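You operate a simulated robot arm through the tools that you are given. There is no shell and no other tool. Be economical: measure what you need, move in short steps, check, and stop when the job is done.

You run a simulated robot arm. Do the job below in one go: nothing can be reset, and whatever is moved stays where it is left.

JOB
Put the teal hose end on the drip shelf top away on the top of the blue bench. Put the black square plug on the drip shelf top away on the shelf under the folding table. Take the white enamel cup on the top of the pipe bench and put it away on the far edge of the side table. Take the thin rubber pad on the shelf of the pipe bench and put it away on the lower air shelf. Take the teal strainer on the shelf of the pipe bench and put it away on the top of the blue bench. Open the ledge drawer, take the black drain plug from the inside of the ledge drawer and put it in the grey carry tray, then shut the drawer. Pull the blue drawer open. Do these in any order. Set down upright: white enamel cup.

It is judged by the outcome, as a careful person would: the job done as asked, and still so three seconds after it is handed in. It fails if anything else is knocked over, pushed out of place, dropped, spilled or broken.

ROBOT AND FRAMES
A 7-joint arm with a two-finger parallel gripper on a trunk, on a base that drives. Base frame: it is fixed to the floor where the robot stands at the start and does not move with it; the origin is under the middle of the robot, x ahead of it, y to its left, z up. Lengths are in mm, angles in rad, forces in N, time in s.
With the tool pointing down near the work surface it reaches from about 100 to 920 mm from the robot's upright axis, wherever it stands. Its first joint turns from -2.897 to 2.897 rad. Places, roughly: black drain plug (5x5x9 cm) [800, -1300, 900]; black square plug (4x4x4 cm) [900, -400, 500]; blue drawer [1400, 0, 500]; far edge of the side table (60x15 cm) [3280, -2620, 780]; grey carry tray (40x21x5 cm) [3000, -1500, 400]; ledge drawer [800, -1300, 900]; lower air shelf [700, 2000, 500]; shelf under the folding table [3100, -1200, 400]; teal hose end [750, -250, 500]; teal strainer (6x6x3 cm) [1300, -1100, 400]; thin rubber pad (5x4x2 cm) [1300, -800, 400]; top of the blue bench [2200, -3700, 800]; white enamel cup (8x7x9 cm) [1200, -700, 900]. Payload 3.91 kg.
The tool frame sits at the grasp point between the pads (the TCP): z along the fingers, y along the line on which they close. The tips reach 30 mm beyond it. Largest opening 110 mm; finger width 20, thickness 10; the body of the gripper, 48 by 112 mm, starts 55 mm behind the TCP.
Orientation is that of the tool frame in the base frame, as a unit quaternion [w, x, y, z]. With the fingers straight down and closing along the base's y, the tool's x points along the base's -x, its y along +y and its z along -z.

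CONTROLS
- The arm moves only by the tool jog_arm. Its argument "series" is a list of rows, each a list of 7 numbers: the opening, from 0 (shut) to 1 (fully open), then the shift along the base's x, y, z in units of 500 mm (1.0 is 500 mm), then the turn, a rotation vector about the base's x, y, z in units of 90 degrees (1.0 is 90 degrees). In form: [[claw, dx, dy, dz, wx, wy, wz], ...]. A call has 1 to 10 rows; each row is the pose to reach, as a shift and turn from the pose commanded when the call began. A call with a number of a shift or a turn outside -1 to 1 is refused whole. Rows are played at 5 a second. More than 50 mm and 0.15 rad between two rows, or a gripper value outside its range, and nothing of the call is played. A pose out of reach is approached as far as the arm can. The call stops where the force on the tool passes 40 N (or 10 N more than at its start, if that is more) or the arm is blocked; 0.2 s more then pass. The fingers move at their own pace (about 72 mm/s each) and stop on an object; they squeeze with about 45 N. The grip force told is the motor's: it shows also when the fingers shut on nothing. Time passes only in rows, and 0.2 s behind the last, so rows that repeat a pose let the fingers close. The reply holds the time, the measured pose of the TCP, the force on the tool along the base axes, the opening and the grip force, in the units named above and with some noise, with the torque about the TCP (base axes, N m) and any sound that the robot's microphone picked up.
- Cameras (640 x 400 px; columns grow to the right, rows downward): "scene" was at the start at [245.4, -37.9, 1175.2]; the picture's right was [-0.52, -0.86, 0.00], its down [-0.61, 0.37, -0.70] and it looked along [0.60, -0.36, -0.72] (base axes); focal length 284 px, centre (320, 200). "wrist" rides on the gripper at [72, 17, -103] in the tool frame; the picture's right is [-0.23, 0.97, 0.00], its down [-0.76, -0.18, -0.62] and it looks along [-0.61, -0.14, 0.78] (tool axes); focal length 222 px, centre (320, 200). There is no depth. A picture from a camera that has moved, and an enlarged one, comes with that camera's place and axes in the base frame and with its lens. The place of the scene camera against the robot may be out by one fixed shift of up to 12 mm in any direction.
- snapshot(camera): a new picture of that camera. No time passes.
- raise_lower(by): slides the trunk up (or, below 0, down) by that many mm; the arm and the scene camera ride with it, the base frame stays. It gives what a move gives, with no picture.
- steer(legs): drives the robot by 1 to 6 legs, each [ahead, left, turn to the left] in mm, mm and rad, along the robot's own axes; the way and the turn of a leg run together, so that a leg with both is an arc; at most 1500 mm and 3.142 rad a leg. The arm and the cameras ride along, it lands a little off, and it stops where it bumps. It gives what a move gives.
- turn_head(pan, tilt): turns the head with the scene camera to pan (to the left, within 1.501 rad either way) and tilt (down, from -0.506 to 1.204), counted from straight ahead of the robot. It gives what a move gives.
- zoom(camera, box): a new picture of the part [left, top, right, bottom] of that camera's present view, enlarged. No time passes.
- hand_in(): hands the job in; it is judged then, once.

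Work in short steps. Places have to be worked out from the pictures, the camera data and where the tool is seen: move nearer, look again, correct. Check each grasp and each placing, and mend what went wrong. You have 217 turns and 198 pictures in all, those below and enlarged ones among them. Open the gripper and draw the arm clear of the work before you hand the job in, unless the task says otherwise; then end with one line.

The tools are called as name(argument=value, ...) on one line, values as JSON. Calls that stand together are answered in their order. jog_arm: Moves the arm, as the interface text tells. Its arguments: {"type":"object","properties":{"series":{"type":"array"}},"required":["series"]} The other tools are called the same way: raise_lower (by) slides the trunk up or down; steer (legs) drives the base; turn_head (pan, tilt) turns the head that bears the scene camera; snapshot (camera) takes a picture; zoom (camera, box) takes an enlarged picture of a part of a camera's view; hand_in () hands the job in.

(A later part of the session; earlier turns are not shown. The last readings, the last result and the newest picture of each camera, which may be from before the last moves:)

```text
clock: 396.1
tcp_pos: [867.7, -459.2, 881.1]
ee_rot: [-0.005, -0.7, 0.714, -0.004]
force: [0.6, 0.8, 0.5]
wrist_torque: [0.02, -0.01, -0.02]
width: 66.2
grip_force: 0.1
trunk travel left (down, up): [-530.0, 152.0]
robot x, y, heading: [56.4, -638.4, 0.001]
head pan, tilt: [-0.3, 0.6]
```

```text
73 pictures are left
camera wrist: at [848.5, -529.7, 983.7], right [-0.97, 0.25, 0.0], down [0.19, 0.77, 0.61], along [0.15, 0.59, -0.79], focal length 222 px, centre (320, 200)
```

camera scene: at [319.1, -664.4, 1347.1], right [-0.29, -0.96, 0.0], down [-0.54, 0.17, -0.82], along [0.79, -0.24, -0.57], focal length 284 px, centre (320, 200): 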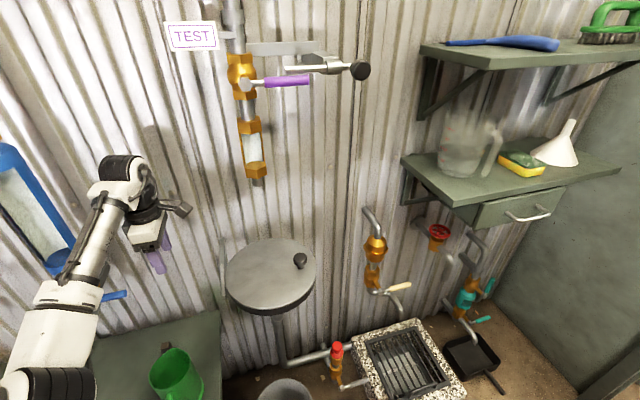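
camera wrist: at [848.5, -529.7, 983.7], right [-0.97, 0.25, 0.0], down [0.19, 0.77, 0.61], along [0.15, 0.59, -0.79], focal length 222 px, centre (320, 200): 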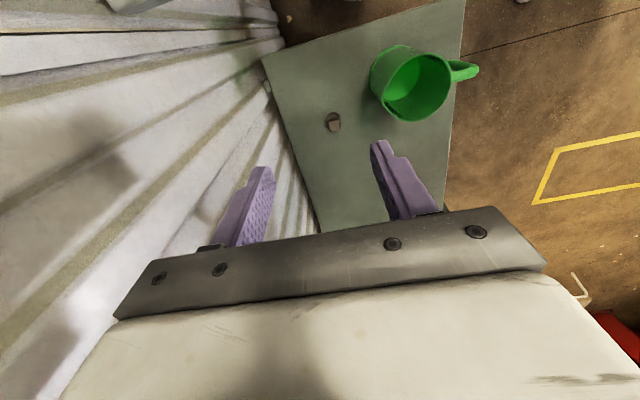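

Good alignment. Descend through the window toward z≈560 in steps.

jog_arm(series=[[0.6, 0, 0, -0.08, 0, 0, 0], [0.6, 0, 0, -0.16, 0, 0, 0], [0.6, 0, 0, -0.24, 0, 0, 0], [0.6, 0, 0, -0.32, 0, 0, 0], [0.6, 0, 0, -0.4, 0, 0, 0]])

snapshot(camera="scene")

```text
clock: 397.3
tcp_pos: [869.0, -458.5, 680.3]
ee_rot: [-0.005, -0.7, 0.714, -0.003]
force: [0.5, -0.2, 1.0]
wrist_torque: [-0.03, -0.03, -0.01]
width: 66.2
grip_force: 0.0
trunk travel left (down, up): [-530.0, 152.0]
robot x, y, heading: [61.6, -643.4, 0.006]
head pan, tilt: [-0.3, 0.6]
```

```text
72 pictures are left
camera scene: at [319.0, -664.5, 1347.1], right [-0.29, -0.96, 0.0], down [-0.54, 0.17, -0.82], along [0.79, -0.24, -0.57], focal length 284 px, centre (320, 200)
```

scene: 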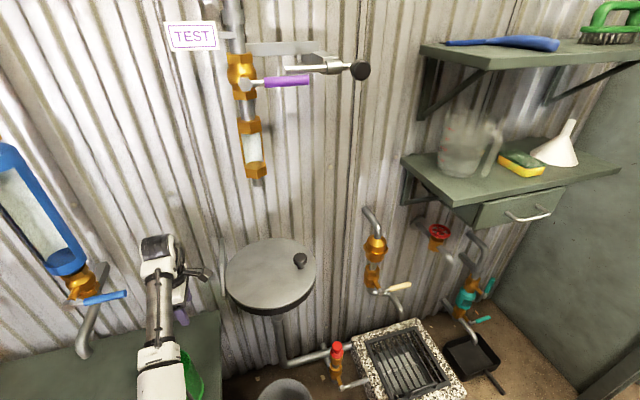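

Clear of the lever. Lower further to z≈548, then slide partway.

jog_arm(series=[[0.6, 0, 0, -0.09, 0, 0, 0], [0.6, 0, 0, -0.18, 0, 0, 0], [0.6, -0.004, 0, -0.26, 0, 0, 0], [0.6, -0.008, 0.04, -0.27, 0, 0, 0], [0.6, -0.012, 0.09, -0.27, 0, 0, 0]])

snapshot(camera="wrist")

snapshot(camera="scene")

```text
clock: 398.5
tcp_pos: [862.7, -413.5, 546.3]
ee_rot: [-0.006, -0.7, 0.714, -0.003]
force: [1.2, 0.7, 0.0]
wrist_torque: [-0.02, 0.02, 0.04]
width: 66.1
grip_force: 0.2
trunk travel left (down, up): [-530.0, 152.0]
robot x, y, heading: [57.2, -643.9, 0.004]
head pan, tilt: [-0.3, 0.6]
```

```text
71 pictures are left
camera wrist: at [844.2, -484.7, 649.7], right [-0.97, 0.25, 0.0], down [0.2, 0.77, 0.61], along [0.15, 0.59, -0.79], focal length 222 px, centre (320, 200)
```

wrist: 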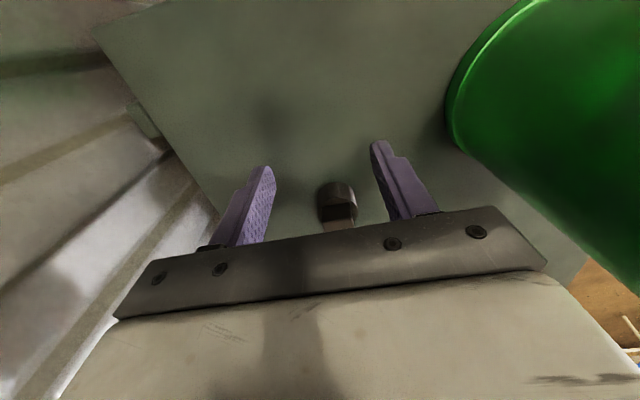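

```text
70 pictures are left
camera scene: at [318.8, -664.4, 1347.1], right [-0.29, -0.96, 0.0], down [-0.54, 0.17, -0.83], along [0.79, -0.24, -0.56], focal length 284 px, centre (320, 200)
```

scene: 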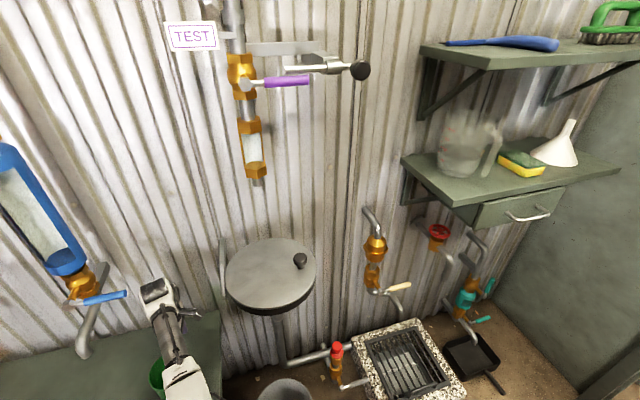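

Plug is between the fingers; slide the last ~42 mm, lower to z≈530 and close.

jog_arm(series=[[0.6, -0.008, 0.05, 0, 0, 0, 0], [0.6, -0.01, 0.084, -0.02, 0, 0, 0], [0.6, -0.01, 0.084, -0.034, 0, 0, 0], [0.3, -0.01, 0.084, -0.034, 0, 0, 0], [0, -0.01, 0.084, -0.034, 0, 0, 0], [0, -0.01, 0.084, -0.034, 0, 0, 0]])

snapshot(camera="wrist")

```text
clock: 399.9
tcp_pos: [859.0, -371.4, 530.7]
ee_rot: [-0.005, -0.7, 0.714, -0.003]
force: [3.2, 1.3, 3.6]
wrist_torque: [0.05, -0.19, -0.01]
width: 30.8
grip_force: 45.2
trunk travel left (down, up): [-530.0, 152.0]
robot x, y, heading: [58.1, -638.9, 0.004]
head pan, tilt: [-0.3, 0.6]
```

```text
69 pictures are left
camera wrist: at [839.2, -442.3, 633.1], right [-0.97, 0.25, 0.0], down [0.19, 0.76, 0.61], along [0.15, 0.59, -0.79], focal length 222 px, centre (320, 200)
```

wrist: 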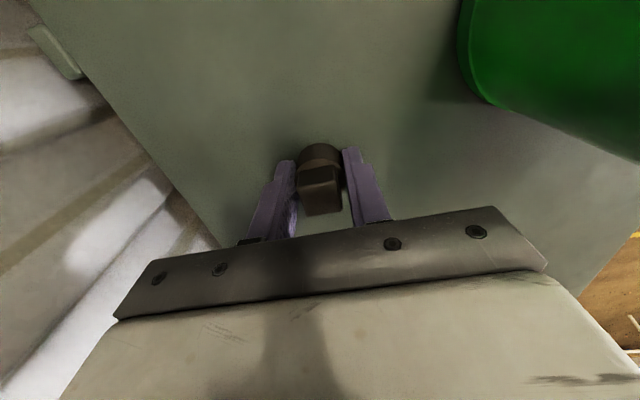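

Gripped. Retrace: slide back to y≈-458, then up.

jog_arm(series=[[0, 0, 0, 0.034, 0, 0, 0], [0, 0.008, -0.09, 0.036, 0, 0, 0], [0, 0.016, -0.174, 0.04, 0, 0, 0], [0, 0.02, -0.176, 0.12, 0, 0, 0], [0, 0.02, -0.176, 0.21, 0, 0, 0], [0, 0.02, -0.176, 0.3, 0, 0, 0], [0, 0.02, -0.176, 0.39, 0, 0, 0], [0, 0.02, -0.176, 0.48, 0, 0, 0], [0, 0.02, -0.176, 0.57, 0, 0, 0], [0, 0.02, -0.176, 0.66, 0, 0, 0]])

jog_arm(series=[[0, 0, 0, 0.08, 0, 0, 0], [0, -0.05, 0, 0.13, 0, 0, 0], [0, -0.13, 0, 0.15, 0, 0, 0], [0, -0.22, 0, 0.15, 0, 0, 0], [0, -0.31, 0, 0.15, 0, 0, 0], [0, -0.4, 0, 0.13, 0, 0, 0], [0, -0.48, 0, 0.1, 0, 0, 0], [0, -0.56, -0.04, 0.06, 0, 0, 0], [0, -0.6, -0.1, 0.02, 0, 0, 0], [0, -0.64, -0.16, 0.0, 0, 0, 0]])

snapshot(camera="wrist")

snapshot(camera="scene")

```text
clock: 402.1
tcp_pos: [867.5, -461.8, 859.3]
ee_rot: [-0.006, -0.7, 0.714, -0.002]
force: [0.0, 0.1, -0.8]
wrist_torque: [0.0, 0.02, 0.03]
width: 31.0
grip_force: 44.8
trunk travel left (down, up): [-530.0, 152.0]
robot x, y, heading: [56.8, -642.5, 0.003]
head pan, tilt: [-0.3, 0.6]
```

```text
clock: 404.3
tcp_pos: [549.5, -540.6, 860.7]
ee_rot: [-0.005, -0.7, 0.714, -0.004]
force: [0.4, -0.6, -1.3]
wrist_torque: [-0.01, -0.02, 0.01]
width: 31.0
grip_force: 45.5
trunk travel left (down, up): [-530.0, 152.0]
robot x, y, heading: [54.1, -639.9, 0.002]
head pan, tilt: [-0.3, 0.6]
```

```text
68 pictures are left
camera wrist: at [530.0, -611.3, 963.5], right [-0.97, 0.25, 0.0], down [0.2, 0.77, 0.61], along [0.15, 0.59, -0.79], focal length 222 px, centre (320, 200)
```

wrist: 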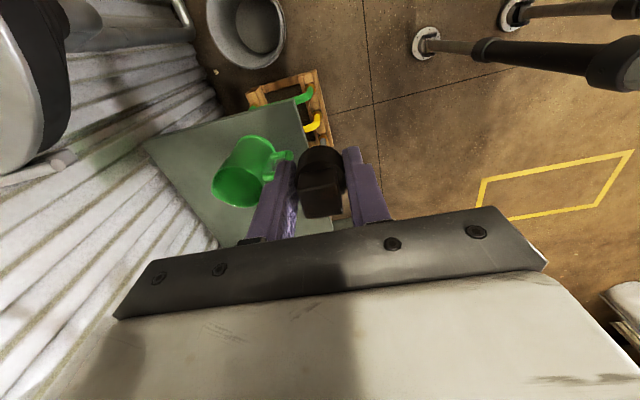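

```text
67 pictures are left
camera scene: at [318.7, -664.7, 1347.1], right [-0.29, -0.96, 0.0], down [-0.54, 0.17, -0.83], along [0.79, -0.24, -0.56], focal length 284 px, centre (320, 200)
```

scene: 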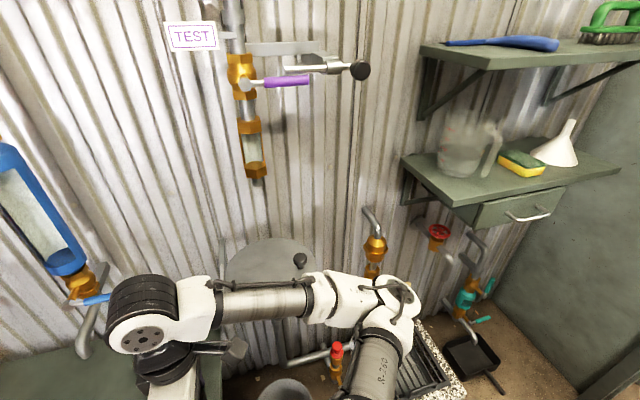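

Plug is held. Drive the southern route toward the folding table.

steer(legs=[[-180, 0, 0], [0, 0, -1.57], [1040, 0, 0], [1040, 0, 0], [0, 0, 1.57]])

```text
clock: 423.7
tcp_pos: [333.4, -2622.3, 861.8]
ee_rot: [-0.004, -0.696, 0.718, -0.004]
force: [0.5, 0.2, -1.8]
wrist_torque: [-0.01, 0.03, -0.02]
width: 30.8
grip_force: 45.1
trunk travel left (down, up): [-530.0, 152.0]
robot x, y, heading: [-160.8, -2720.3, -0.009]
head pan, tilt: [-0.3, 0.6]
```

steer(legs=[[1160, 0, 0], [1160, 0, 0], [0, 0, 1.58], [760, 0, 0], [740, 0, 0], [0, 0, -1.57]])

turn_head(pan=-0.1, tilt=0.6)

snapshot(camera="scene")

```text
clock: 450.2
tcp_pos: [2659.1, -1146.8, 859.7]
ee_rot: [-0.005, -0.696, 0.718, -0.003]
force: [0.2, 0.0, -0.9]
wrist_torque: [0.0, 0.01, -0.04]
width: 30.8
grip_force: 44.9
trunk travel left (down, up): [-530.0, 152.0]
robot x, y, heading: [2164.3, -1245.1, -0.005]
head pan, tilt: [-0.3, 0.6]
```

```text
clock: 450.9
tcp_pos: [2658.6, -1145.8, 860.5]
ee_rot: [-0.005, -0.697, 0.717, -0.004]
force: [0.9, -0.2, -1.3]
wrist_torque: [-0.01, 0.02, 0.02]
width: 30.8
grip_force: 44.6
trunk travel left (down, up): [-530.0, 152.0]
robot x, y, heading: [2168.6, -1245.8, -0.002]
head pan, tilt: [-0.099, 0.6]
```

```text
66 pictures are left
camera scene: at [2430.3, -1251.4, 1347.1], right [-0.11, -0.99, 0.0], down [-0.56, 0.06, -0.83], along [0.82, -0.09, -0.56], focal length 284 px, centre (320, 200)
```

scene: 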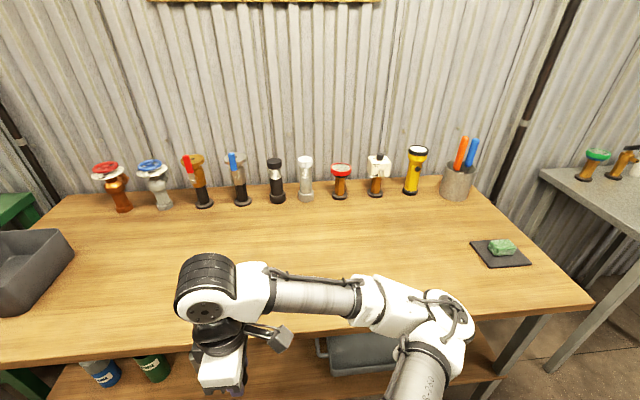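

Back up slightly so the elbow clears the table edge, then lower the trunk to see the shelf.

steer(legs=[[-90, 0, 0]])

raise_lower(by=-390)

turn_head(pan=0, tilt=0.5)

snapshot(camera="scene")

```text
clock: 452.0
tcp_pos: [2567.9, -1146.4, 860.8]
ee_rot: [-0.005, -0.696, 0.718, -0.004]
force: [0.2, -0.1, -0.9]
wrist_torque: [0.01, 0.01, 0.0]
width: 31.0
grip_force: 45.3
trunk travel left (down, up): [-530.0, 152.0]
robot x, y, heading: [2078.0, -1246.8, -0.006]
head pan, tilt: [-0.099, 0.6]
```

```text
clock: 455.8
tcp_pos: [2568.6, -1145.4, 470.0]
ee_rot: [-0.005, -0.696, 0.718, -0.003]
force: [-0.7, 0.8, -1.2]
wrist_torque: [-0.01, 0.0, -0.01]
width: 30.9
grip_force: 45.3
trunk travel left (down, up): [-140.0, 542.0]
robot x, y, heading: [2075.0, -1243.6, -0.006]
head pan, tilt: [-0.099, 0.6]
```

```text
clock: 456.4
tcp_pos: [2568.8, -1145.8, 469.8]
ee_rot: [-0.006, -0.697, 0.717, -0.003]
force: [0.0, 0.0, -1.2]
wrist_torque: [0.04, 0.02, 0.02]
width: 30.9
grip_force: 45.2
trunk travel left (down, up): [-140.0, 542.0]
robot x, y, heading: [2076.6, -1240.4, -0.005]
head pan, tilt: [0.0, 0.499]
```

```text
65 pictures are left
camera scene: at [2343.8, -1242.2, 966.1], right [-0.01, -1.0, 0.0], down [-0.48, 0.0, -0.88], along [0.88, -0.01, -0.48], focal length 284 px, centre (320, 200)
```

scene: 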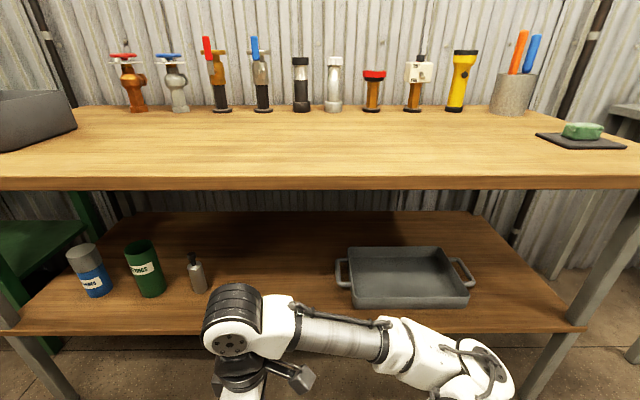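

Free space on the shelf near (2960,-1105), left of the tray. Drive in 120 mm and extend.

steer(legs=[[120, 0, 0]])

jog_arm(series=[[0, 0.09, 0.01, 0.02, 0, 0, 0], [0, 0.18, 0.03, 0.02, 0, 0, 0], [0, 0.27, 0.05, 0.02, 0, 0, 0], [0, 0.36, 0.06, 0.02, 0, 0, 0], [0, 0.45, 0.07, 0.02, 0, 0, 0], [0, 0.53, 0.08, 0.02, 0, 0, 0]])

snapshot(camera="scene")

snapshot(camera="wrist")

```text
clock: 457.7
tcp_pos: [2689.0, -1148.2, 469.9]
ee_rot: [-0.005, -0.695, 0.719, -0.003]
force: [0.6, 0.2, -0.9]
wrist_torque: [0.01, -0.04, -0.01]
width: 30.7
grip_force: 44.9
trunk travel left (down, up): [-140.0, 542.0]
robot x, y, heading: [2197.2, -1244.2, -0.014]
head pan, tilt: [0.0, 0.499]
```

```text
clock: 459.1
tcp_pos: [2956.5, -1106.8, 478.6]
ee_rot: [-0.006, -0.695, 0.719, -0.003]
force: [-0.4, 0.1, -2.1]
wrist_torque: [-0.03, -0.02, -0.02]
width: 30.5
grip_force: 44.9
trunk travel left (down, up): [-140.0, 542.0]
robot x, y, heading: [2195.8, -1245.4, -0.013]
head pan, tilt: [0.0, 0.499]
```

```text
64 pictures are left
camera scene: at [2463.5, -1244.0, 966.2], right [-0.01, -1.0, 0.0], down [-0.48, 0.0, -0.88], along [0.88, -0.01, -0.48], focal length 284 px, centre (320, 200)
```

scene: 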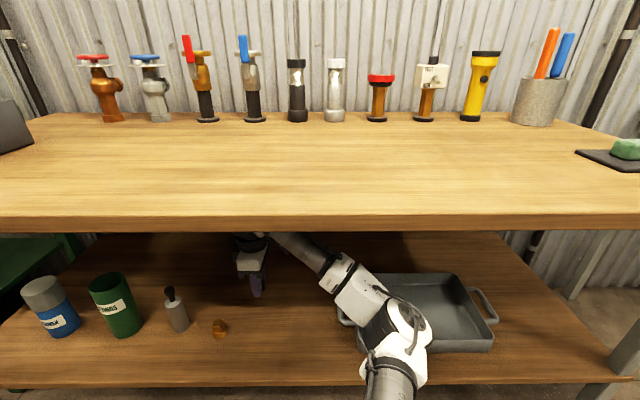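

```text
63 pictures are left
camera wrist: at [2936.1, -1178.6, 582.5], right [-0.97, 0.26, 0.0], down [0.2, 0.76, 0.61], along [0.16, 0.59, -0.79], focal length 222 px, centre (320, 200)
```

wrist: 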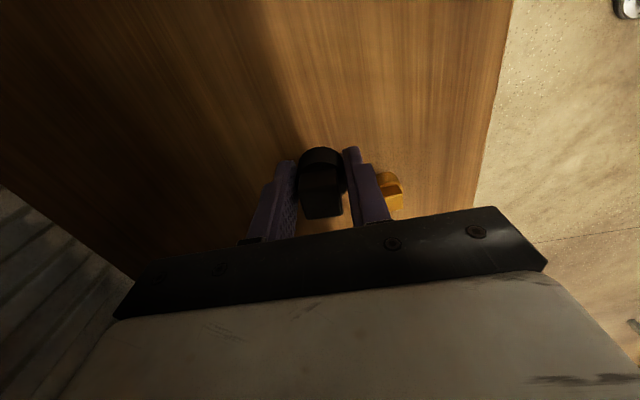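

Orange fitting is nearby but ~60 mm clear. Lower to contact.

jog_arm(series=[[0, 0, 0, -0.04, 0, 0, 0], [0, 0, 0, -0.06, 0, 0, 0], [0, 0, 0, -0.07, 0, 0, 0], [0, 0, 0, -0.078, 0, 0, 0], [0, 0, 0, -0.086, 0, 0, 0], [0, 0, 0, -0.094, 0, 0, 0], [0, 0, 0, -0.102, 0, 0, 0], [0, 0, 0, -0.11, 0, 0, 0]])

```text
clock: 460.9
tcp_pos: [2954.3, -1109.4, 425.2]
ee_rot: [-0.005, -0.695, 0.719, -0.003]
force: [-0.6, 0.8, -0.5]
wrist_torque: [0.0, 0.0, 0.0]
width: 30.9
grip_force: 45.3
trunk travel left (down, up): [-140.0, 542.0]
robot x, y, heading: [2195.8, -1244.5, -0.005]
head pan, tilt: [0.0, 0.499]
```

No contact yet; continue lowering.

jog_arm(series=[[0, 0, 0, -0.01, 0, 0, 0], [0, 0, 0, -0.02, 0, 0, 0], [0, 0, 0, -0.03, 0, 0, 0], [0, 0, 0, -0.04, 0, 0, 0], [0, 0, 0, -0.05, 0, 0, 0], [0, 0, 0, -0.06, 0, 0, 0], [0, 0, 0, -0.07, 0, 0, 0], [0, 0, 0, -0.08, 0, 0, 0]])

```text
clock: 462.7
tcp_pos: [2953.5, -1109.6, 390.2]
ee_rot: [-0.002, -0.696, 0.718, -0.005]
force: [-4.6, -0.5, 26.4]
wrist_torque: [0.21, 0.68, -0.01]
width: 30.6
grip_force: 44.9
trunk travel left (down, up): [-140.0, 542.0]
robot x, y, heading: [2193.4, -1245.4, -0.012]
head pan, tilt: [0.0, 0.499]
```

Contact (26 N) at TCP z≈390. Release and lift.

jog_arm(series=[[0.4, 0, 0, 0.004, 0, 0, 0], [0.55, 0, 0, 0.004, 0, 0, 0], [0.55, 0, 0, 0.06, 0, 0, 0], [0.55, 0, 0, 0.13, 0, 0, 0], [0.55, 0, 0, 0.18, 0, 0, 0]])

snapshot(camera="wrist")

```text
clock: 463.2
tcp_pos: [2955.7, -1110.7, 389.4]
ee_rot: [-0.002, -0.695, 0.719, -0.005]
force: [1.8, 0.5, 10.8]
wrist_torque: [0.08, 0.3, -0.06]
width: 59.7
grip_force: 0.0
trunk travel left (down, up): [-140.0, 542.0]
robot x, y, heading: [2199.8, -1242.3, -0.012]
head pan, tilt: [0.0, 0.499]
stopped in row 2: the force on the tool passed its limit at 104 N (the readings are from after the stop); the commanded pose is now the measured one
```

```text
62 pictures are left
camera wrist: at [2934.7, -1180.6, 493.1], right [-0.97, 0.26, -0.01], down [0.2, 0.76, 0.62], along [0.17, 0.59, -0.79], focal length 222 px, centre (320, 200)
```

wrist: 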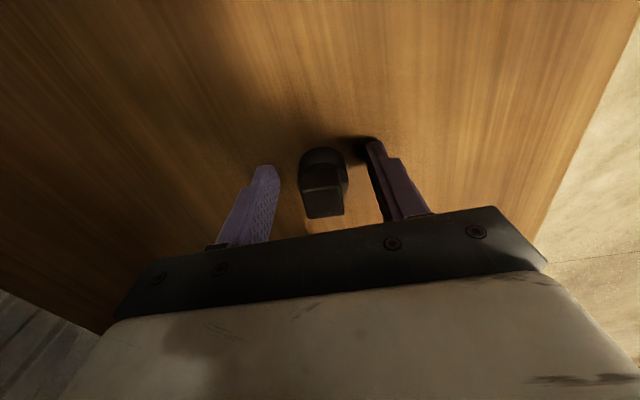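

Plug is released on the shelf. Lift straight up and check.

jog_arm(series=[[0.55, 0, 0, 0.05, 0, 0, 0], [0.55, 0, 0, 0.12, 0, 0, 0], [0.55, 0, 0, 0.18, 0, 0, 0]])

snapshot(camera="wrist")

```text
clock: 464.0
tcp_pos: [2953.9, -1108.8, 477.7]
ee_rot: [-0.004, -0.695, 0.719, -0.004]
force: [-1.0, 0.5, -1.0]
wrist_torque: [0.01, 0.01, 0.01]
width: 60.6
grip_force: 0.0
trunk travel left (down, up): [-140.0, 542.0]
robot x, y, heading: [2196.7, -1246.0, -0.011]
head pan, tilt: [0.0, 0.499]
```

```text
61 pictures are left
camera wrist: at [2933.8, -1180.2, 581.8], right [-0.97, 0.26, 0.0], down [0.2, 0.76, 0.61], along [0.16, 0.59, -0.79], focal length 222 px, centre (320, 200)
```

wrist: 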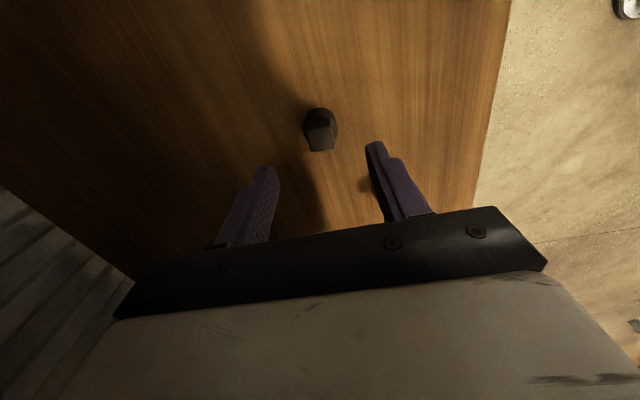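

Retract from the shelf and verify with the scene camera.

jog_arm(series=[[0.55, -0.09, -0.01, 0.0, 0, 0, 0], [0.55, -0.18, -0.03, 0, 0, 0, 0], [0.55, -0.27, -0.05, 0, 0, 0, 0], [0.55, -0.36, -0.06, 0, 0, 0, 0], [0.55, -0.45, -0.07, 0, 0, 0, 0], [0.55, -0.55, -0.08, 0, 0, 0, 0]])

steer(legs=[[-120, 0, 0]])

snapshot(camera="scene")

```text
refused: row 6 steps farther than a row can; nothing moved
```

```text
clock: 465.2
tcp_pos: [2835.3, -1108.0, 479.3]
ee_rot: [-0.005, -0.694, 0.72, -0.005]
force: [0.3, -0.2, -1.0]
wrist_torque: [0.0, 0.0, 0.01]
width: 60.6
grip_force: 0.0
trunk travel left (down, up): [-140.0, 542.0]
robot x, y, heading: [2080.5, -1242.7, -0.009]
head pan, tilt: [0.0, 0.499]
```

```text
60 pictures are left
camera scene: at [2345.4, -1242.8, 966.1], right [-0.01, -1.0, 0.0], down [-0.48, 0.0, -0.88], along [0.88, -0.01, -0.48], focal length 284 px, centre (320, 200)
```

scene: 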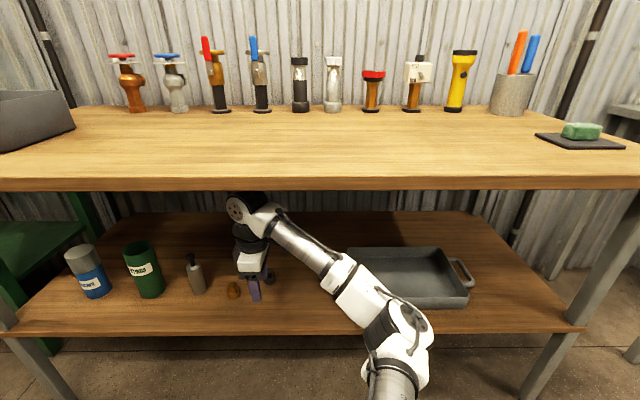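

Plug and the orange fitting are in place. Retract fully, raise the trunk.

jog_arm(series=[[0.55, -0.09, -0.02, 0.0, 0, 0, 0], [0.55, -0.18, -0.04, 0, 0, 0, 0], [0.55, -0.27, -0.06, 0, 0, 0, 0], [0.55, -0.36, -0.06, 0, 0, 0, 0], [0.55, -0.45, -0.06, 0, 0, 0, 0], [0.55, -0.53, -0.06, 0, 0, 0, 0]])

raise_lower(by=390)

steer(legs=[[0, 0, -1.57], [750, 0, 0], [750, 0, 0], [0, 0, -1.57], [1100, 0, 0], [1100, 0, 0]])

```text
clock: 466.6
tcp_pos: [2570.6, -1140.3, 479.1]
ee_rot: [-0.004, -0.694, 0.72, -0.004]
force: [0.8, -0.1, -0.3]
wrist_torque: [0.0, -0.01, -0.03]
width: 60.4
grip_force: 0.1
trunk travel left (down, up): [-140.0, 542.0]
robot x, y, heading: [2077.7, -1246.5, -0.009]
head pan, tilt: [0.0, 0.499]
```

```text
clock: 470.4
tcp_pos: [2571.7, -1139.0, 868.4]
ee_rot: [-0.004, -0.695, 0.719, -0.005]
force: [0.0, -0.8, 0.5]
wrist_torque: [0.0, 0.01, -0.03]
width: 60.5
grip_force: 0.0
trunk travel left (down, up): [-530.0, 152.0]
robot x, y, heading: [2078.9, -1243.5, -0.012]
head pan, tilt: [0.0, 0.499]
```

```text
clock: 496.4
tcp_pos: [-607.2, -2808.8, 869.5]
ee_rot: [-0.004, 0.723, 0.691, 0.004]
force: [1.0, -0.5, 0.0]
wrist_torque: [0.0, 0.0, 0.0]
width: 60.5
grip_force: 0.0
trunk travel left (down, up): [-530.0, 152.0]
robot x, y, heading: [-117.6, -2708.2, 3.121]
head pan, tilt: [0.0, 0.499]
```

Now head north to the ledge drawer and face it.

steer(legs=[[0, 0, -1.55], [700, 0, 0], [690, 0, 0], [0, 0, -1.57]])

turn_head(pan=0, tilt=0.5)

snapshot(camera="scene")

```text
clock: 511.4
tcp_pos: [391.1, -1213.9, 868.3]
ee_rot: [-0.004, -0.693, 0.721, -0.004]
force: [-0.1, 0.3, -0.2]
wrist_torque: [0.01, -0.03, 0.03]
width: 60.6
grip_force: 0.1
trunk travel left (down, up): [-530.0, 152.0]
robot x, y, heading: [-98.7, -1319.5, -0.012]
head pan, tilt: [0.0, 0.499]
```

```text
clock: 512.0
tcp_pos: [392.4, -1214.9, 869.0]
ee_rot: [-0.005, -0.694, 0.72, -0.003]
force: [0.1, -0.6, 0.1]
wrist_torque: [-0.04, 0.0, -0.04]
width: 60.6
grip_force: 0.1
trunk travel left (down, up): [-530.0, 152.0]
robot x, y, heading: [-103.1, -1318.4, -0.011]
head pan, tilt: [0.0, 0.499]
```

```text
59 pictures are left
camera scene: at [165.4, -1316.7, 1356.2], right [-0.01, -1.0, 0.0], down [-0.48, 0.01, -0.88], along [0.88, -0.01, -0.48], focal length 284 px, centre (320, 200)
```

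scene: 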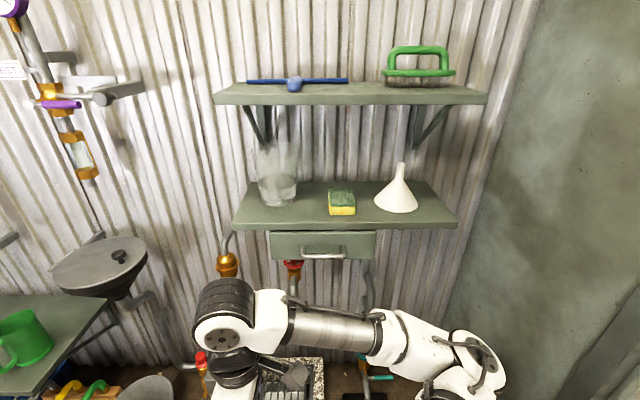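

Drawer handle seen under the ledge. Move 200 mm closer for a second view.

steer(legs=[[190, 0, 0.01]])

zoom(camera="scene", box=[200, 180, 480, 355])

snapshot(camera="wrist")

```text
clock: 513.6
tcp_pos: [585.0, -1211.7, 869.0]
ee_rot: [-0.004, -0.696, 0.718, -0.005]
force: [0.5, -0.5, 0.0]
wrist_torque: [-0.03, 0.02, 0.0]
width: 60.8
grip_force: 0.1
trunk travel left (down, up): [-530.0, 152.0]
robot x, y, heading: [90.8, -1320.4, -0.008]
head pan, tilt: [0.0, 0.499]
```

```text
2.29 times, centred on (340, 268) of scene
camera zoom: at [359.3, -1316.4, 1356.0], right [-0.01, -1.0, 0.0], down [-0.48, 0.0, -0.88], along [0.88, 0.0, -0.48], focal length 648 px, centre (274, 46)
```

zoom: 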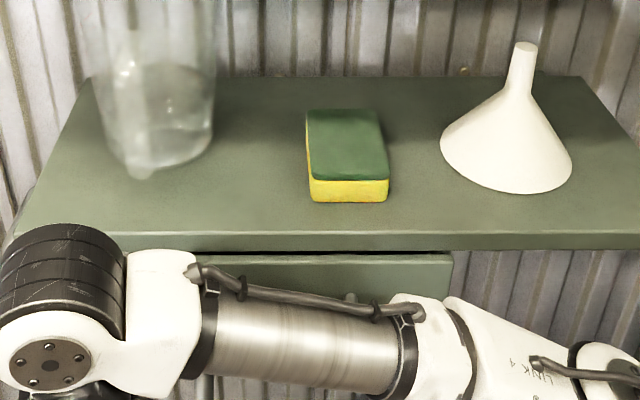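

```text
57 pictures are left
camera wrist: at [564.6, -1282.4, 971.8], right [-0.97, 0.26, 0.0], down [0.2, 0.76, 0.61], along [0.16, 0.59, -0.79], focal length 222 px, centre (320, 200)
```

wrist: 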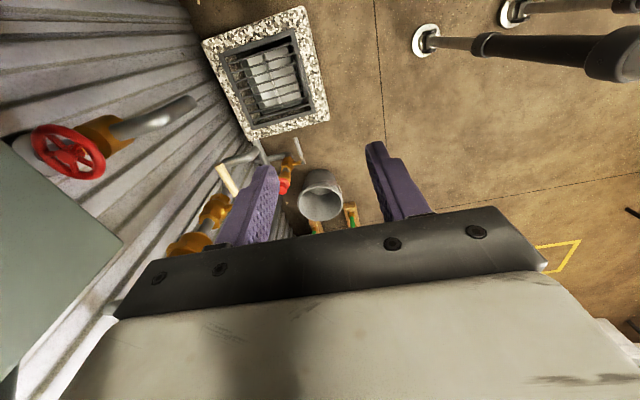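

Lower the arm out of view of the drawer and take a zoomed look.

jog_arm(series=[[0.6, -0.05, 0.02, -0.08, 0, 0, 0], [0.6, -0.1, 0.04, -0.16, 0, 0, 0], [0.6, -0.1, 0.06, -0.25, 0, 0, 0], [0.6, -0.1, 0.08, -0.34, 0, 0, 0], [0.6, -0.1, 0.08, -0.43, 0, 0, 0]])

zoom(camera="scene", box=[200, 200, 480, 375])

```text
clock: 514.8
tcp_pos: [534.2, -1173.7, 653.5]
ee_rot: [-0.006, -0.696, 0.718, -0.005]
force: [0.1, 0.2, 0.8]
wrist_torque: [-0.01, -0.02, -0.02]
width: 65.8
grip_force: 0.0
out of reach, approached as far as the arm can: row 1, 2, 3
trunk travel left (down, up): [-530.0, 152.0]
robot x, y, heading: [86.3, -1320.4, -0.009]
head pan, tilt: [0.0, 0.499]
```

```text
2.29 times, centred on (340, 288) of scene
camera zoom: at [358.8, -1316.4, 1356.2], right [-0.01, -1.0, 0.0], down [-0.48, 0.0, -0.88], along [0.88, 0.0, -0.48], focal length 648 px, centre (274, 0)
```

zoom: 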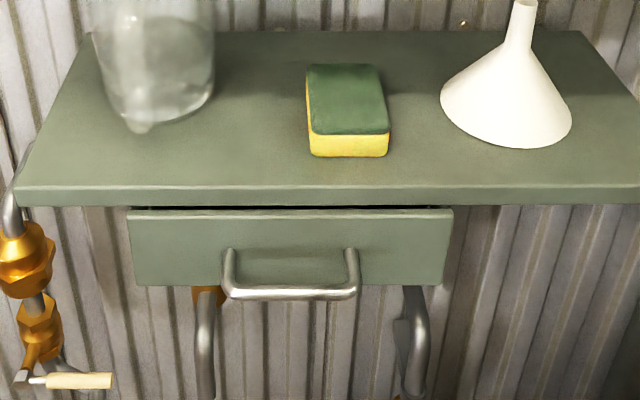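

Handle bar roughly at (731,-1334,863) (±30). Bring the tool above and in front to refine with the wrist camera.

jog_arm(series=[[0.4, 0, -0.03, 0.09, 0, 0, 0], [0.4, 0, -0.06, 0.18, 0, 0, 0], [0.4, 0, -0.09, 0.27, 0, 0, 0], [0.4, 0, -0.13, 0.36, 0, 0, 0], [0.4, 0.03, -0.17, 0.44, 0, 0, 0], [0.4, 0.06, -0.21, 0.52, 0, 0, 0], [0.4, 0.1, -0.25, 0.6, 0, 0, 0], [0.4, 0.15, -0.29, 0.66, 0, 0, 0], [0.4, 0.21, -0.31, 0.66, 0, 0, 0], [0.4, 0.27, -0.31, 0.66, 0, 0, 0]])

snapshot(camera="wrist")

snapshot(camera="scene")

```text
clock: 517.0
tcp_pos: [671.2, -1326.3, 984.7]
ee_rot: [-0.005, -0.696, 0.718, -0.004]
force: [0.4, 0.3, -0.4]
wrist_torque: [-0.02, -0.01, -0.04]
width: 43.9
grip_force: 0.0
out of reach, approached as far as the arm can: row 1, 2, 3, 4, 5, 6
trunk travel left (down, up): [-530.0, 152.0]
robot x, y, heading: [88.2, -1317.8, -0.008]
head pan, tilt: [0.0, 0.499]
```

```text
55 pictures are left
camera wrist: at [650.5, -1396.2, 1087.6], right [-0.97, 0.26, 0.0], down [0.2, 0.76, 0.61], along [0.16, 0.59, -0.79], focal length 222 px, centre (320, 200)
```

wrist: 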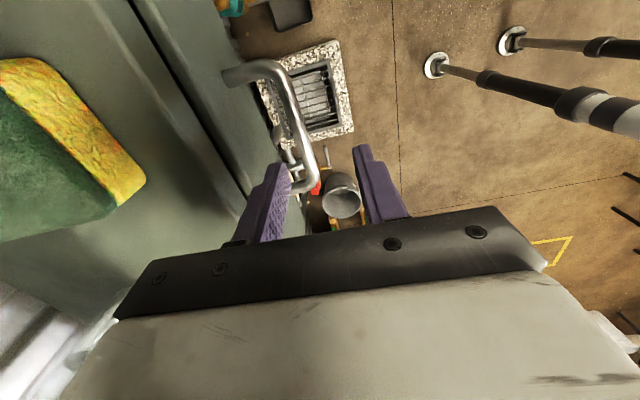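

```text
54 pictures are left
camera scene: at [359.0, -1316.3, 1356.1], right [-0.01, -1.0, 0.0], down [-0.48, 0.0, -0.88], along [0.88, 0.0, -0.48], focal length 284 px, centre (320, 200)
```

scene: 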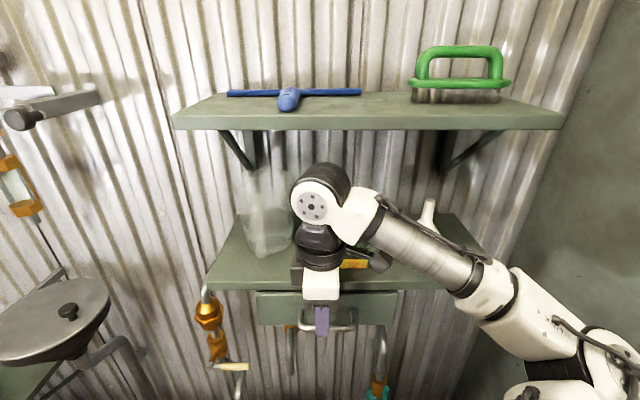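

Handle bar refined: (682,-1339,931), face x≈716, ledge top z≈1001. Pitch the tool 15° toward the drawer and position above the bar.

jog_arm(series=[[0.31, 0.0, -0.014, 0.03, 0, -0.085, 0], [0.31, 0.006, -0.026, 0.03, 0, -0.17, 0], [0.31, 0.012, -0.026, 0.02, 0, -0.17, 0]])

snapshot(camera="wrist")

```text
clock: 517.8
tcp_pos: [674.7, -1341.0, 994.9]
ee_rot: [0.091, -0.69, 0.712, -0.097]
force: [0.9, 0.0, 0.4]
wrist_torque: [0.02, -0.02, -0.01]
width: 34.1
grip_force: 0.0
trunk travel left (down, up): [-530.0, 152.0]
robot x, y, heading: [89.1, -1319.3, -0.004]
head pan, tilt: [0.0, 0.499]
```

```text
53 pictures are left
camera wrist: at [628.0, -1411.1, 1089.3], right [-0.93, 0.26, -0.26], down [0.03, 0.76, 0.65], along [0.36, 0.59, -0.72], focal length 222 px, centre (320, 200)
```

wrist: 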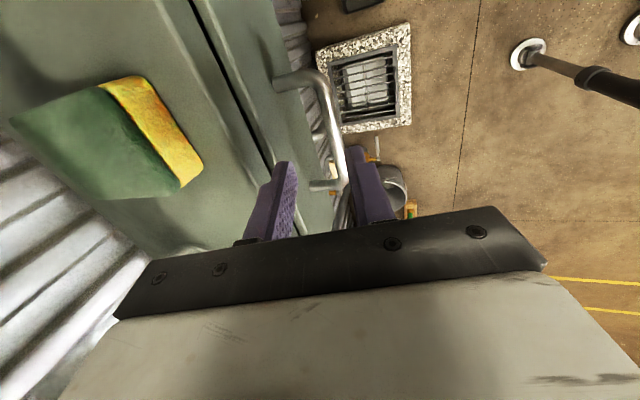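

Bar at x≈675; shift −5 mm, lower to z≈948 and close.

jog_arm(series=[[0.31, -0.01, 0, -0.03, 0, 0, 0], [0.31, -0.01, 0, -0.06, 0, 0, 0], [0.31, -0.01, 0, -0.092, 0, 0, 0]])

snapshot(camera="wrist")

```text
clock: 518.6
tcp_pos: [669.9, -1339.9, 948.1]
ee_rot: [0.092, -0.689, 0.712, -0.096]
force: [0.4, 0.1, -0.2]
wrist_torque: [0.0, -0.02, 0.0]
width: 33.9
grip_force: 0.1
trunk travel left (down, up): [-530.0, 152.0]
robot x, y, heading: [93.5, -1320.7, -0.007]
head pan, tilt: [0.0, 0.499]
```

```text
52 pictures are left
camera wrist: at [622.5, -1410.3, 1042.1], right [-0.93, 0.26, -0.26], down [0.03, 0.76, 0.65], along [0.36, 0.59, -0.72], focal length 222 px, centre (320, 200)
```

wrist: 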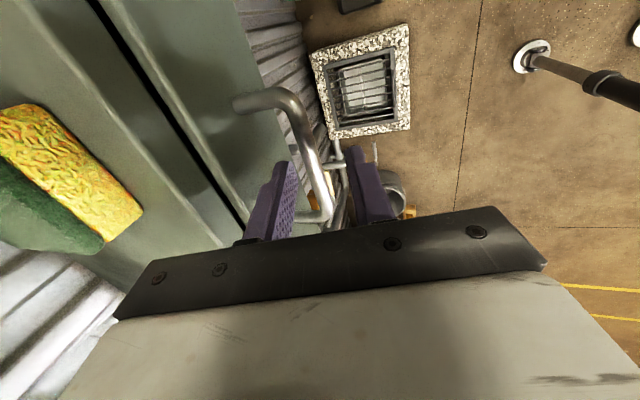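

Bar is between the fingers. Close and check.

jog_arm(series=[[0.1, 0, 0, -0.004, 0, 0, 0], [0, 0, 0, -0.004, 0, 0, 0], [0, 0, 0, -0.004, 0, 0, 0]])

snapshot(camera="wrist")

```text
clock: 519.4
tcp_pos: [668.4, -1340.8, 948.2]
ee_rot: [0.093, -0.689, 0.712, -0.099]
force: [0.4, 1.0, 33.7]
wrist_torque: [0.33, -0.34, -0.02]
width: 0.0
grip_force: 37.7
trunk travel left (down, up): [-530.0, 152.0]
robot x, y, heading: [92.5, -1319.2, -0.008]
head pan, tilt: [0.0, 0.499]
```

```text
51 pictures are left
camera wrist: at [621.4, -1410.8, 1042.4], right [-0.93, 0.26, -0.26], down [0.03, 0.76, 0.65], along [0.37, 0.59, -0.72], focal length 222 px, centre (320, 200)
```

wrist: 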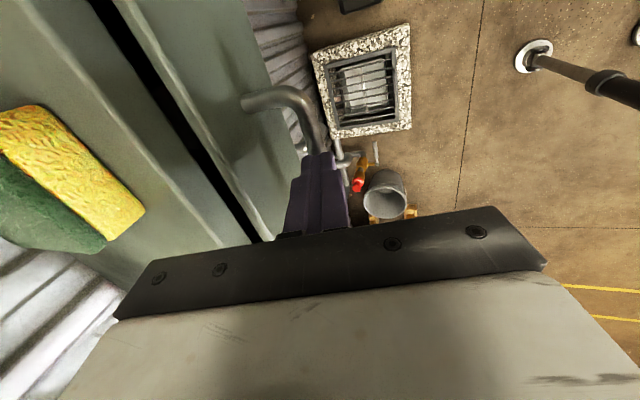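

The fingers closed above the bar, so it's lower (z≈910, x≈681). Re-open, shift and go lower.

jog_arm(series=[[0.0, 0, 0, 0.02, 0, 0, 0], [0.33, 0.006, 0, 0.03, 0, 0, 0], [0.34, 0.014, 0, 0.02, 0, 0, 0], [0.34, 0.014, 0, -0.01, 0, 0, 0], [0.34, 0.014, 0, -0.04, 0, 0, 0]])

snapshot(camera="wrist")

```text
clock: 520.6
tcp_pos: [677.9, -1339.1, 925.6]
ee_rot: [0.091, -0.69, 0.712, -0.096]
force: [-0.1, -0.1, 0.6]
wrist_torque: [-0.01, -0.01, 0.01]
width: 37.1
grip_force: 0.0
trunk travel left (down, up): [-530.0, 152.0]
robot x, y, heading: [93.4, -1320.5, -0.008]
head pan, tilt: [0.0, 0.499]
```

```text
50 pictures are left
camera wrist: at [630.2, -1410.1, 1020.1], right [-0.93, 0.26, -0.26], down [0.03, 0.76, 0.65], along [0.36, 0.59, -0.72], focal length 222 px, centre (320, 200)
```

wrist: 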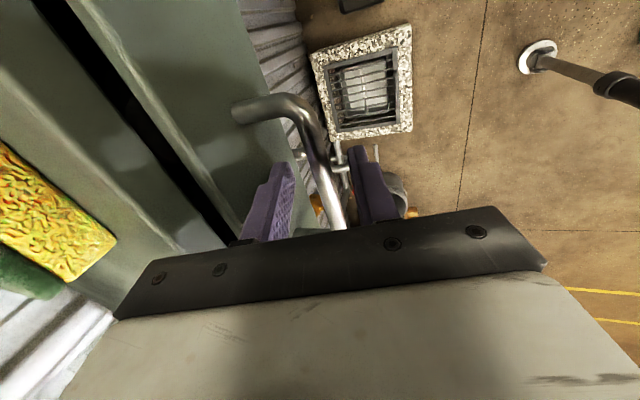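

Now the bar is clearly between the fingers. Close.

jog_arm(series=[[0.1, 0, 0, 0, 0, 0, 0], [0, 0, 0, 0, 0, 0, 0], [0, 0, 0, 0, 0, 0, 0]])

```text
clock: 521.4
tcp_pos: [676.6, -1339.6, 925.8]
ee_rot: [0.091, -0.69, 0.712, -0.097]
force: [-0.1, -1.6, -2.8]
wrist_torque: [-0.23, 0.02, 0.92]
width: 12.2
grip_force: 45.3
trunk travel left (down, up): [-530.0, 152.0]
robot x, y, heading: [90.5, -1316.9, -0.007]
head pan, tilt: [0.0, 0.499]
```

Gripped. Pull with the arm in small steps.

jog_arm(series=[[0, -0.03, 0, 0, 0, 0, 0], [0, -0.07, 0, 0, 0, 0, 0], [0, -0.12, 0, 0, 0, 0, 0], [0, -0.17, 0, 0, 0, 0, 0], [0, -0.22, 0, 0, 0, 0, 0]])

snapshot(camera="scene")

```text
clock: 522.2
tcp_pos: [632.1, -1339.5, 925.4]
ee_rot: [0.085, -0.693, 0.709, -0.094]
force: [-0.4, -4.9, -21.0]
wrist_torque: [0.05, 0.16, 0.97]
width: 12.4
grip_force: 44.9
out of reach, approached as far as the arm can: row 3
trunk travel left (down, up): [-530.0, 152.0]
robot x, y, heading: [86.6, -1319.9, -0.011]
head pan, tilt: [0.0, 0.499]
stopped in row 3: the force on the tool passed its limit at 41 N (the readings are from after the stop); the commanded pose is now the measured one
```

```text
49 pictures are left
camera scene: at [359.6, -1317.2, 1355.7], right [-0.01, -1.0, 0.0], down [-0.48, 0.0, -0.88], along [0.88, 0.0, -0.48], focal length 284 px, centre (320, 200)
```

scene: 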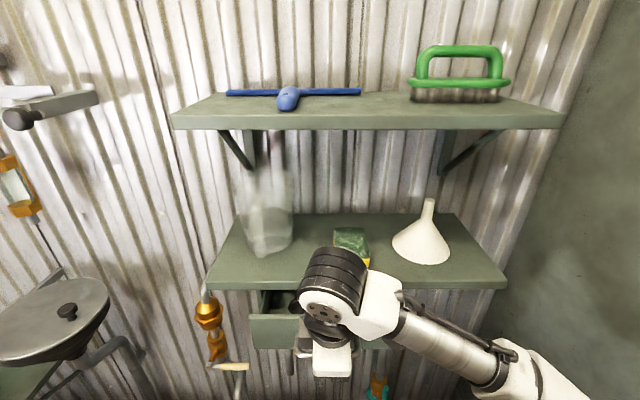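

The arm's near-limit is reached; continue pulling by driving the base back.

steer(legs=[[-130, 0, 0]])

snapshot(camera="scene")

```text
clock: 523.5
tcp_pos: [518.9, -1339.1, 929.0]
ee_rot: [0.086, -0.692, 0.71, -0.095]
force: [-0.2, -2.4, 14.0]
wrist_torque: [0.05, 0.0, 1.0]
width: 12.0
grip_force: 45.0
trunk travel left (down, up): [-530.0, 152.0]
robot x, y, heading: [-22.6, -1323.6, -0.005]
head pan, tilt: [0.0, 0.499]
stopped in leg 1: the force on the tool passed its limit at 41 N (the readings are from after the stop); the commanded pose is now the measured one
```

```text
48 pictures are left
camera scene: at [244.7, -1316.2, 1356.7], right [-0.01, -1.0, 0.0], down [-0.48, 0.0, -0.88], along [0.88, 0.0, -0.48], focal length 284 px, centre (320, 200)
```

scene: 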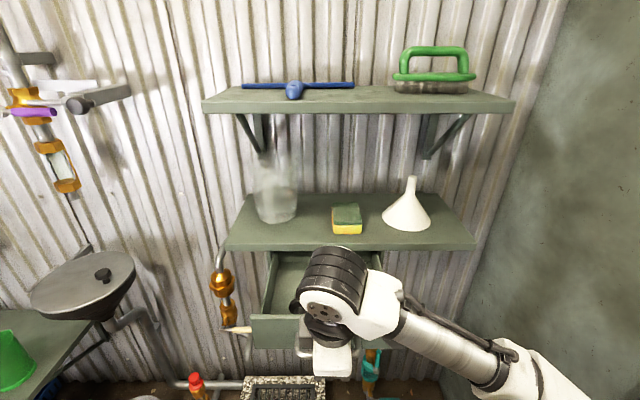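

Drawer is open ~158 mm. Release the handle and lift up to look inside.

jog_arm(series=[[0.2, 0, 0, 0, 0, 0, 0], [0.36, 0, 0, 0, 0, 0, 0], [0.36, 0, 0, 0.05, 0, 0, 0], [0.36, 0, 0, 0.13, 0, 0.05, 0], [0.36, 0, 0, 0.22, 0, 0.1, 0], [0.5, 0, 0, 0.3, 0, 0.16, 0]])

snapshot(camera="scene")

snapshot(camera="wrist")

```text
clock: 524.9
tcp_pos: [519.0, -1338.5, 1075.8]
ee_rot: [-0.005, -0.698, 0.716, -0.006]
force: [0.0, 0.3, -0.4]
wrist_torque: [-0.03, -0.02, 0.02]
width: 54.9
grip_force: 0.1
trunk travel left (down, up): [-530.0, 152.0]
robot x, y, heading: [-18.8, -1319.2, -0.008]
head pan, tilt: [0.0, 0.499]
```

```text
47 pictures are left
camera scene: at [245.1, -1315.9, 1356.2], right [-0.01, -1.0, 0.0], down [-0.48, 0.0, -0.88], along [0.88, 0.0, -0.48], focal length 284 px, centre (320, 200)
```

scene: 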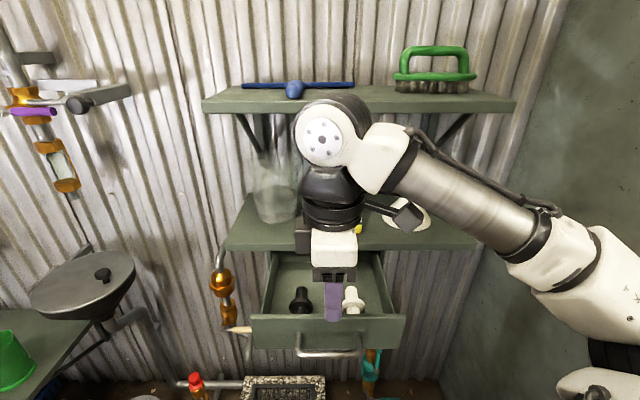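

```text
46 pictures are left
camera wrist: at [498.6, -1408.6, 1179.4], right [-0.97, 0.25, -0.01], down [0.19, 0.77, 0.61], along [0.16, 0.59, -0.79], focal length 222 px, centre (320, 200)
```

wrist: 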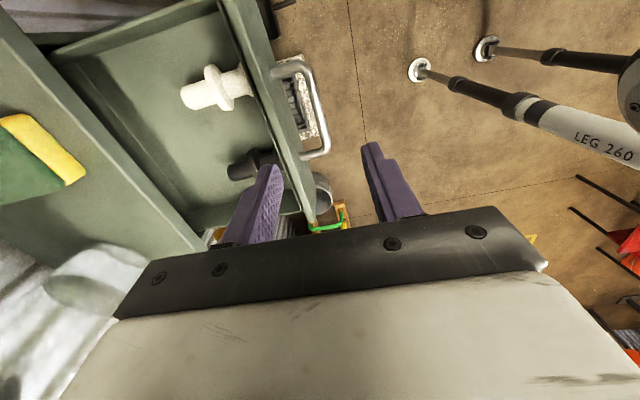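

The black drain plug lies along x at ≈(628,-1282) beside a white one. Rotate the tool back so fingers close along y, lowering slightly while shifting over it.

jog_arm(series=[[0.6, 0.0, 0.01, -0.01, 0, 0, -0.094], [0.6, 0.0, 0.02, -0.02, 0, 0, -0.188], [0.6, 0.0, 0.03, -0.03, 0, 0, -0.282], [0.6, 0.01, 0.05, -0.04, 0, 0, -0.376], [0.6, 0.03, 0.07, -0.05, 0, 0, -0.47], [0.6, 0.05, 0.09, -0.06, 0, 0, -0.564], [0.6, 0.07, 0.1, -0.07, 0, 0, -0.658], [0.6, 0.1, 0.11, -0.08, 0, 0, -0.752], [0.6, 0.13, 0.112, -0.09, 0, 0, -0.846], [0.6, 0.16, 0.112, -0.1, 0, 0, -0.94]])

snapshot(camera="wrist")

snapshot(camera="scene")

```text
clock: 527.1
tcp_pos: [599.2, -1282.7, 1026.9]
ee_rot: [-0.009, -0.034, 0.999, -0.002]
force: [-0.2, -0.2, 0.8]
wrist_torque: [0.0, -0.01, 0.01]
width: 66.1
grip_force: 0.1
trunk travel left (down, up): [-530.0, 152.0]
robot x, y, heading: [-22.6, -1318.4, -0.007]
head pan, tilt: [0.0, 0.499]
```

```text
45 pictures are left
camera wrist: at [526.5, -1270.2, 1130.5], right [0.16, 0.99, -0.01], down [0.78, -0.12, 0.61], along [0.6, -0.1, -0.79], focal length 222 px, centre (320, 200)
```

wrist: 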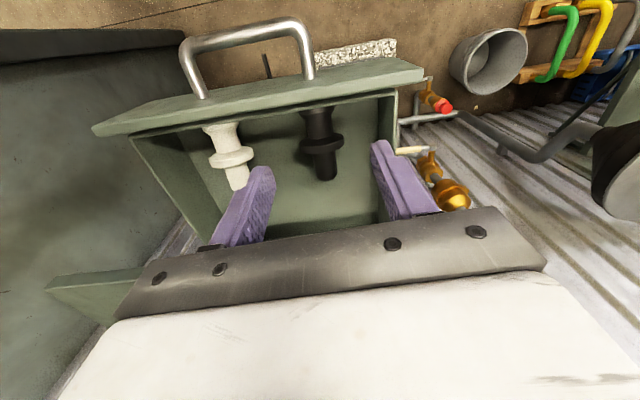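

```text
44 pictures are left
camera scene: at [245.6, -1316.1, 1356.1], right [-0.01, -1.0, 0.0], down [-0.48, 0.0, -0.88], along [0.88, 0.0, -0.48], focal length 284 px, centre (320, 200)
```

scene: 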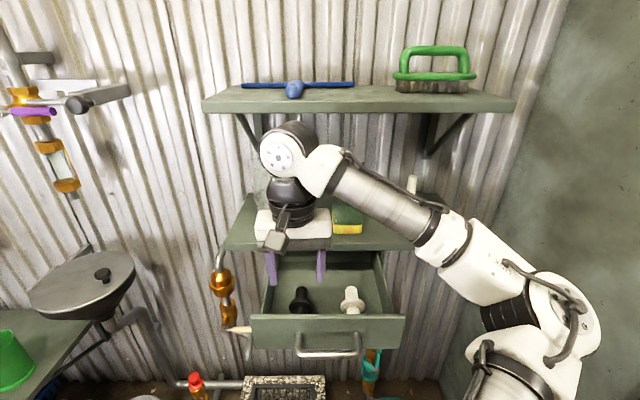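

The plug lies along x: thick end ≈594–620, flange, neck to ≈669. I'll grip the thick part near the flange: descend at (609,-1284), gently.

jog_arm(series=[[0.6, 0.02, -0.004, -0.06, 0, 0, -0.03], [0.6, 0.02, -0.004, -0.12, 0, 0, -0.03], [0.6, 0.02, -0.004, -0.17, 0, 0, -0.03]])

snapshot(camera="wrist")

```text
clock: 527.9
tcp_pos: [610.3, -1286.0, 941.5]
ee_rot: [-0.008, -0.011, 1.0, -0.002]
force: [-0.3, -0.8, 1.0]
wrist_torque: [0.04, -0.01, 0.02]
width: 65.7
grip_force: 0.0
trunk travel left (down, up): [-530.0, 152.0]
robot x, y, heading: [-19.4, -1315.3, -0.004]
head pan, tilt: [0.0, 0.499]
```

```text
43 pictures are left
camera wrist: at [537.6, -1269.8, 1044.7], right [0.21, 0.98, -0.01], down [0.78, -0.16, 0.61], along [0.6, -0.13, -0.79], focal length 222 px, centre (320, 200)
```

wrist: 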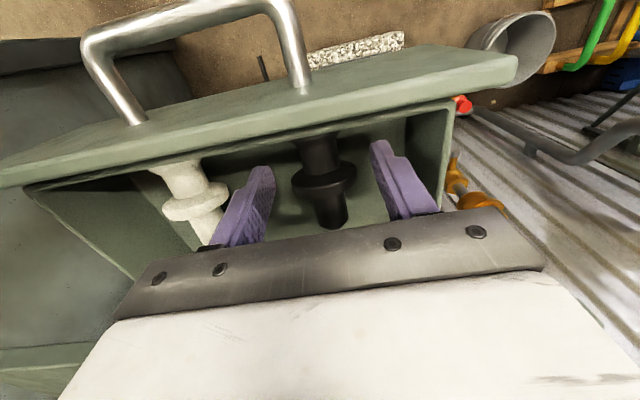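

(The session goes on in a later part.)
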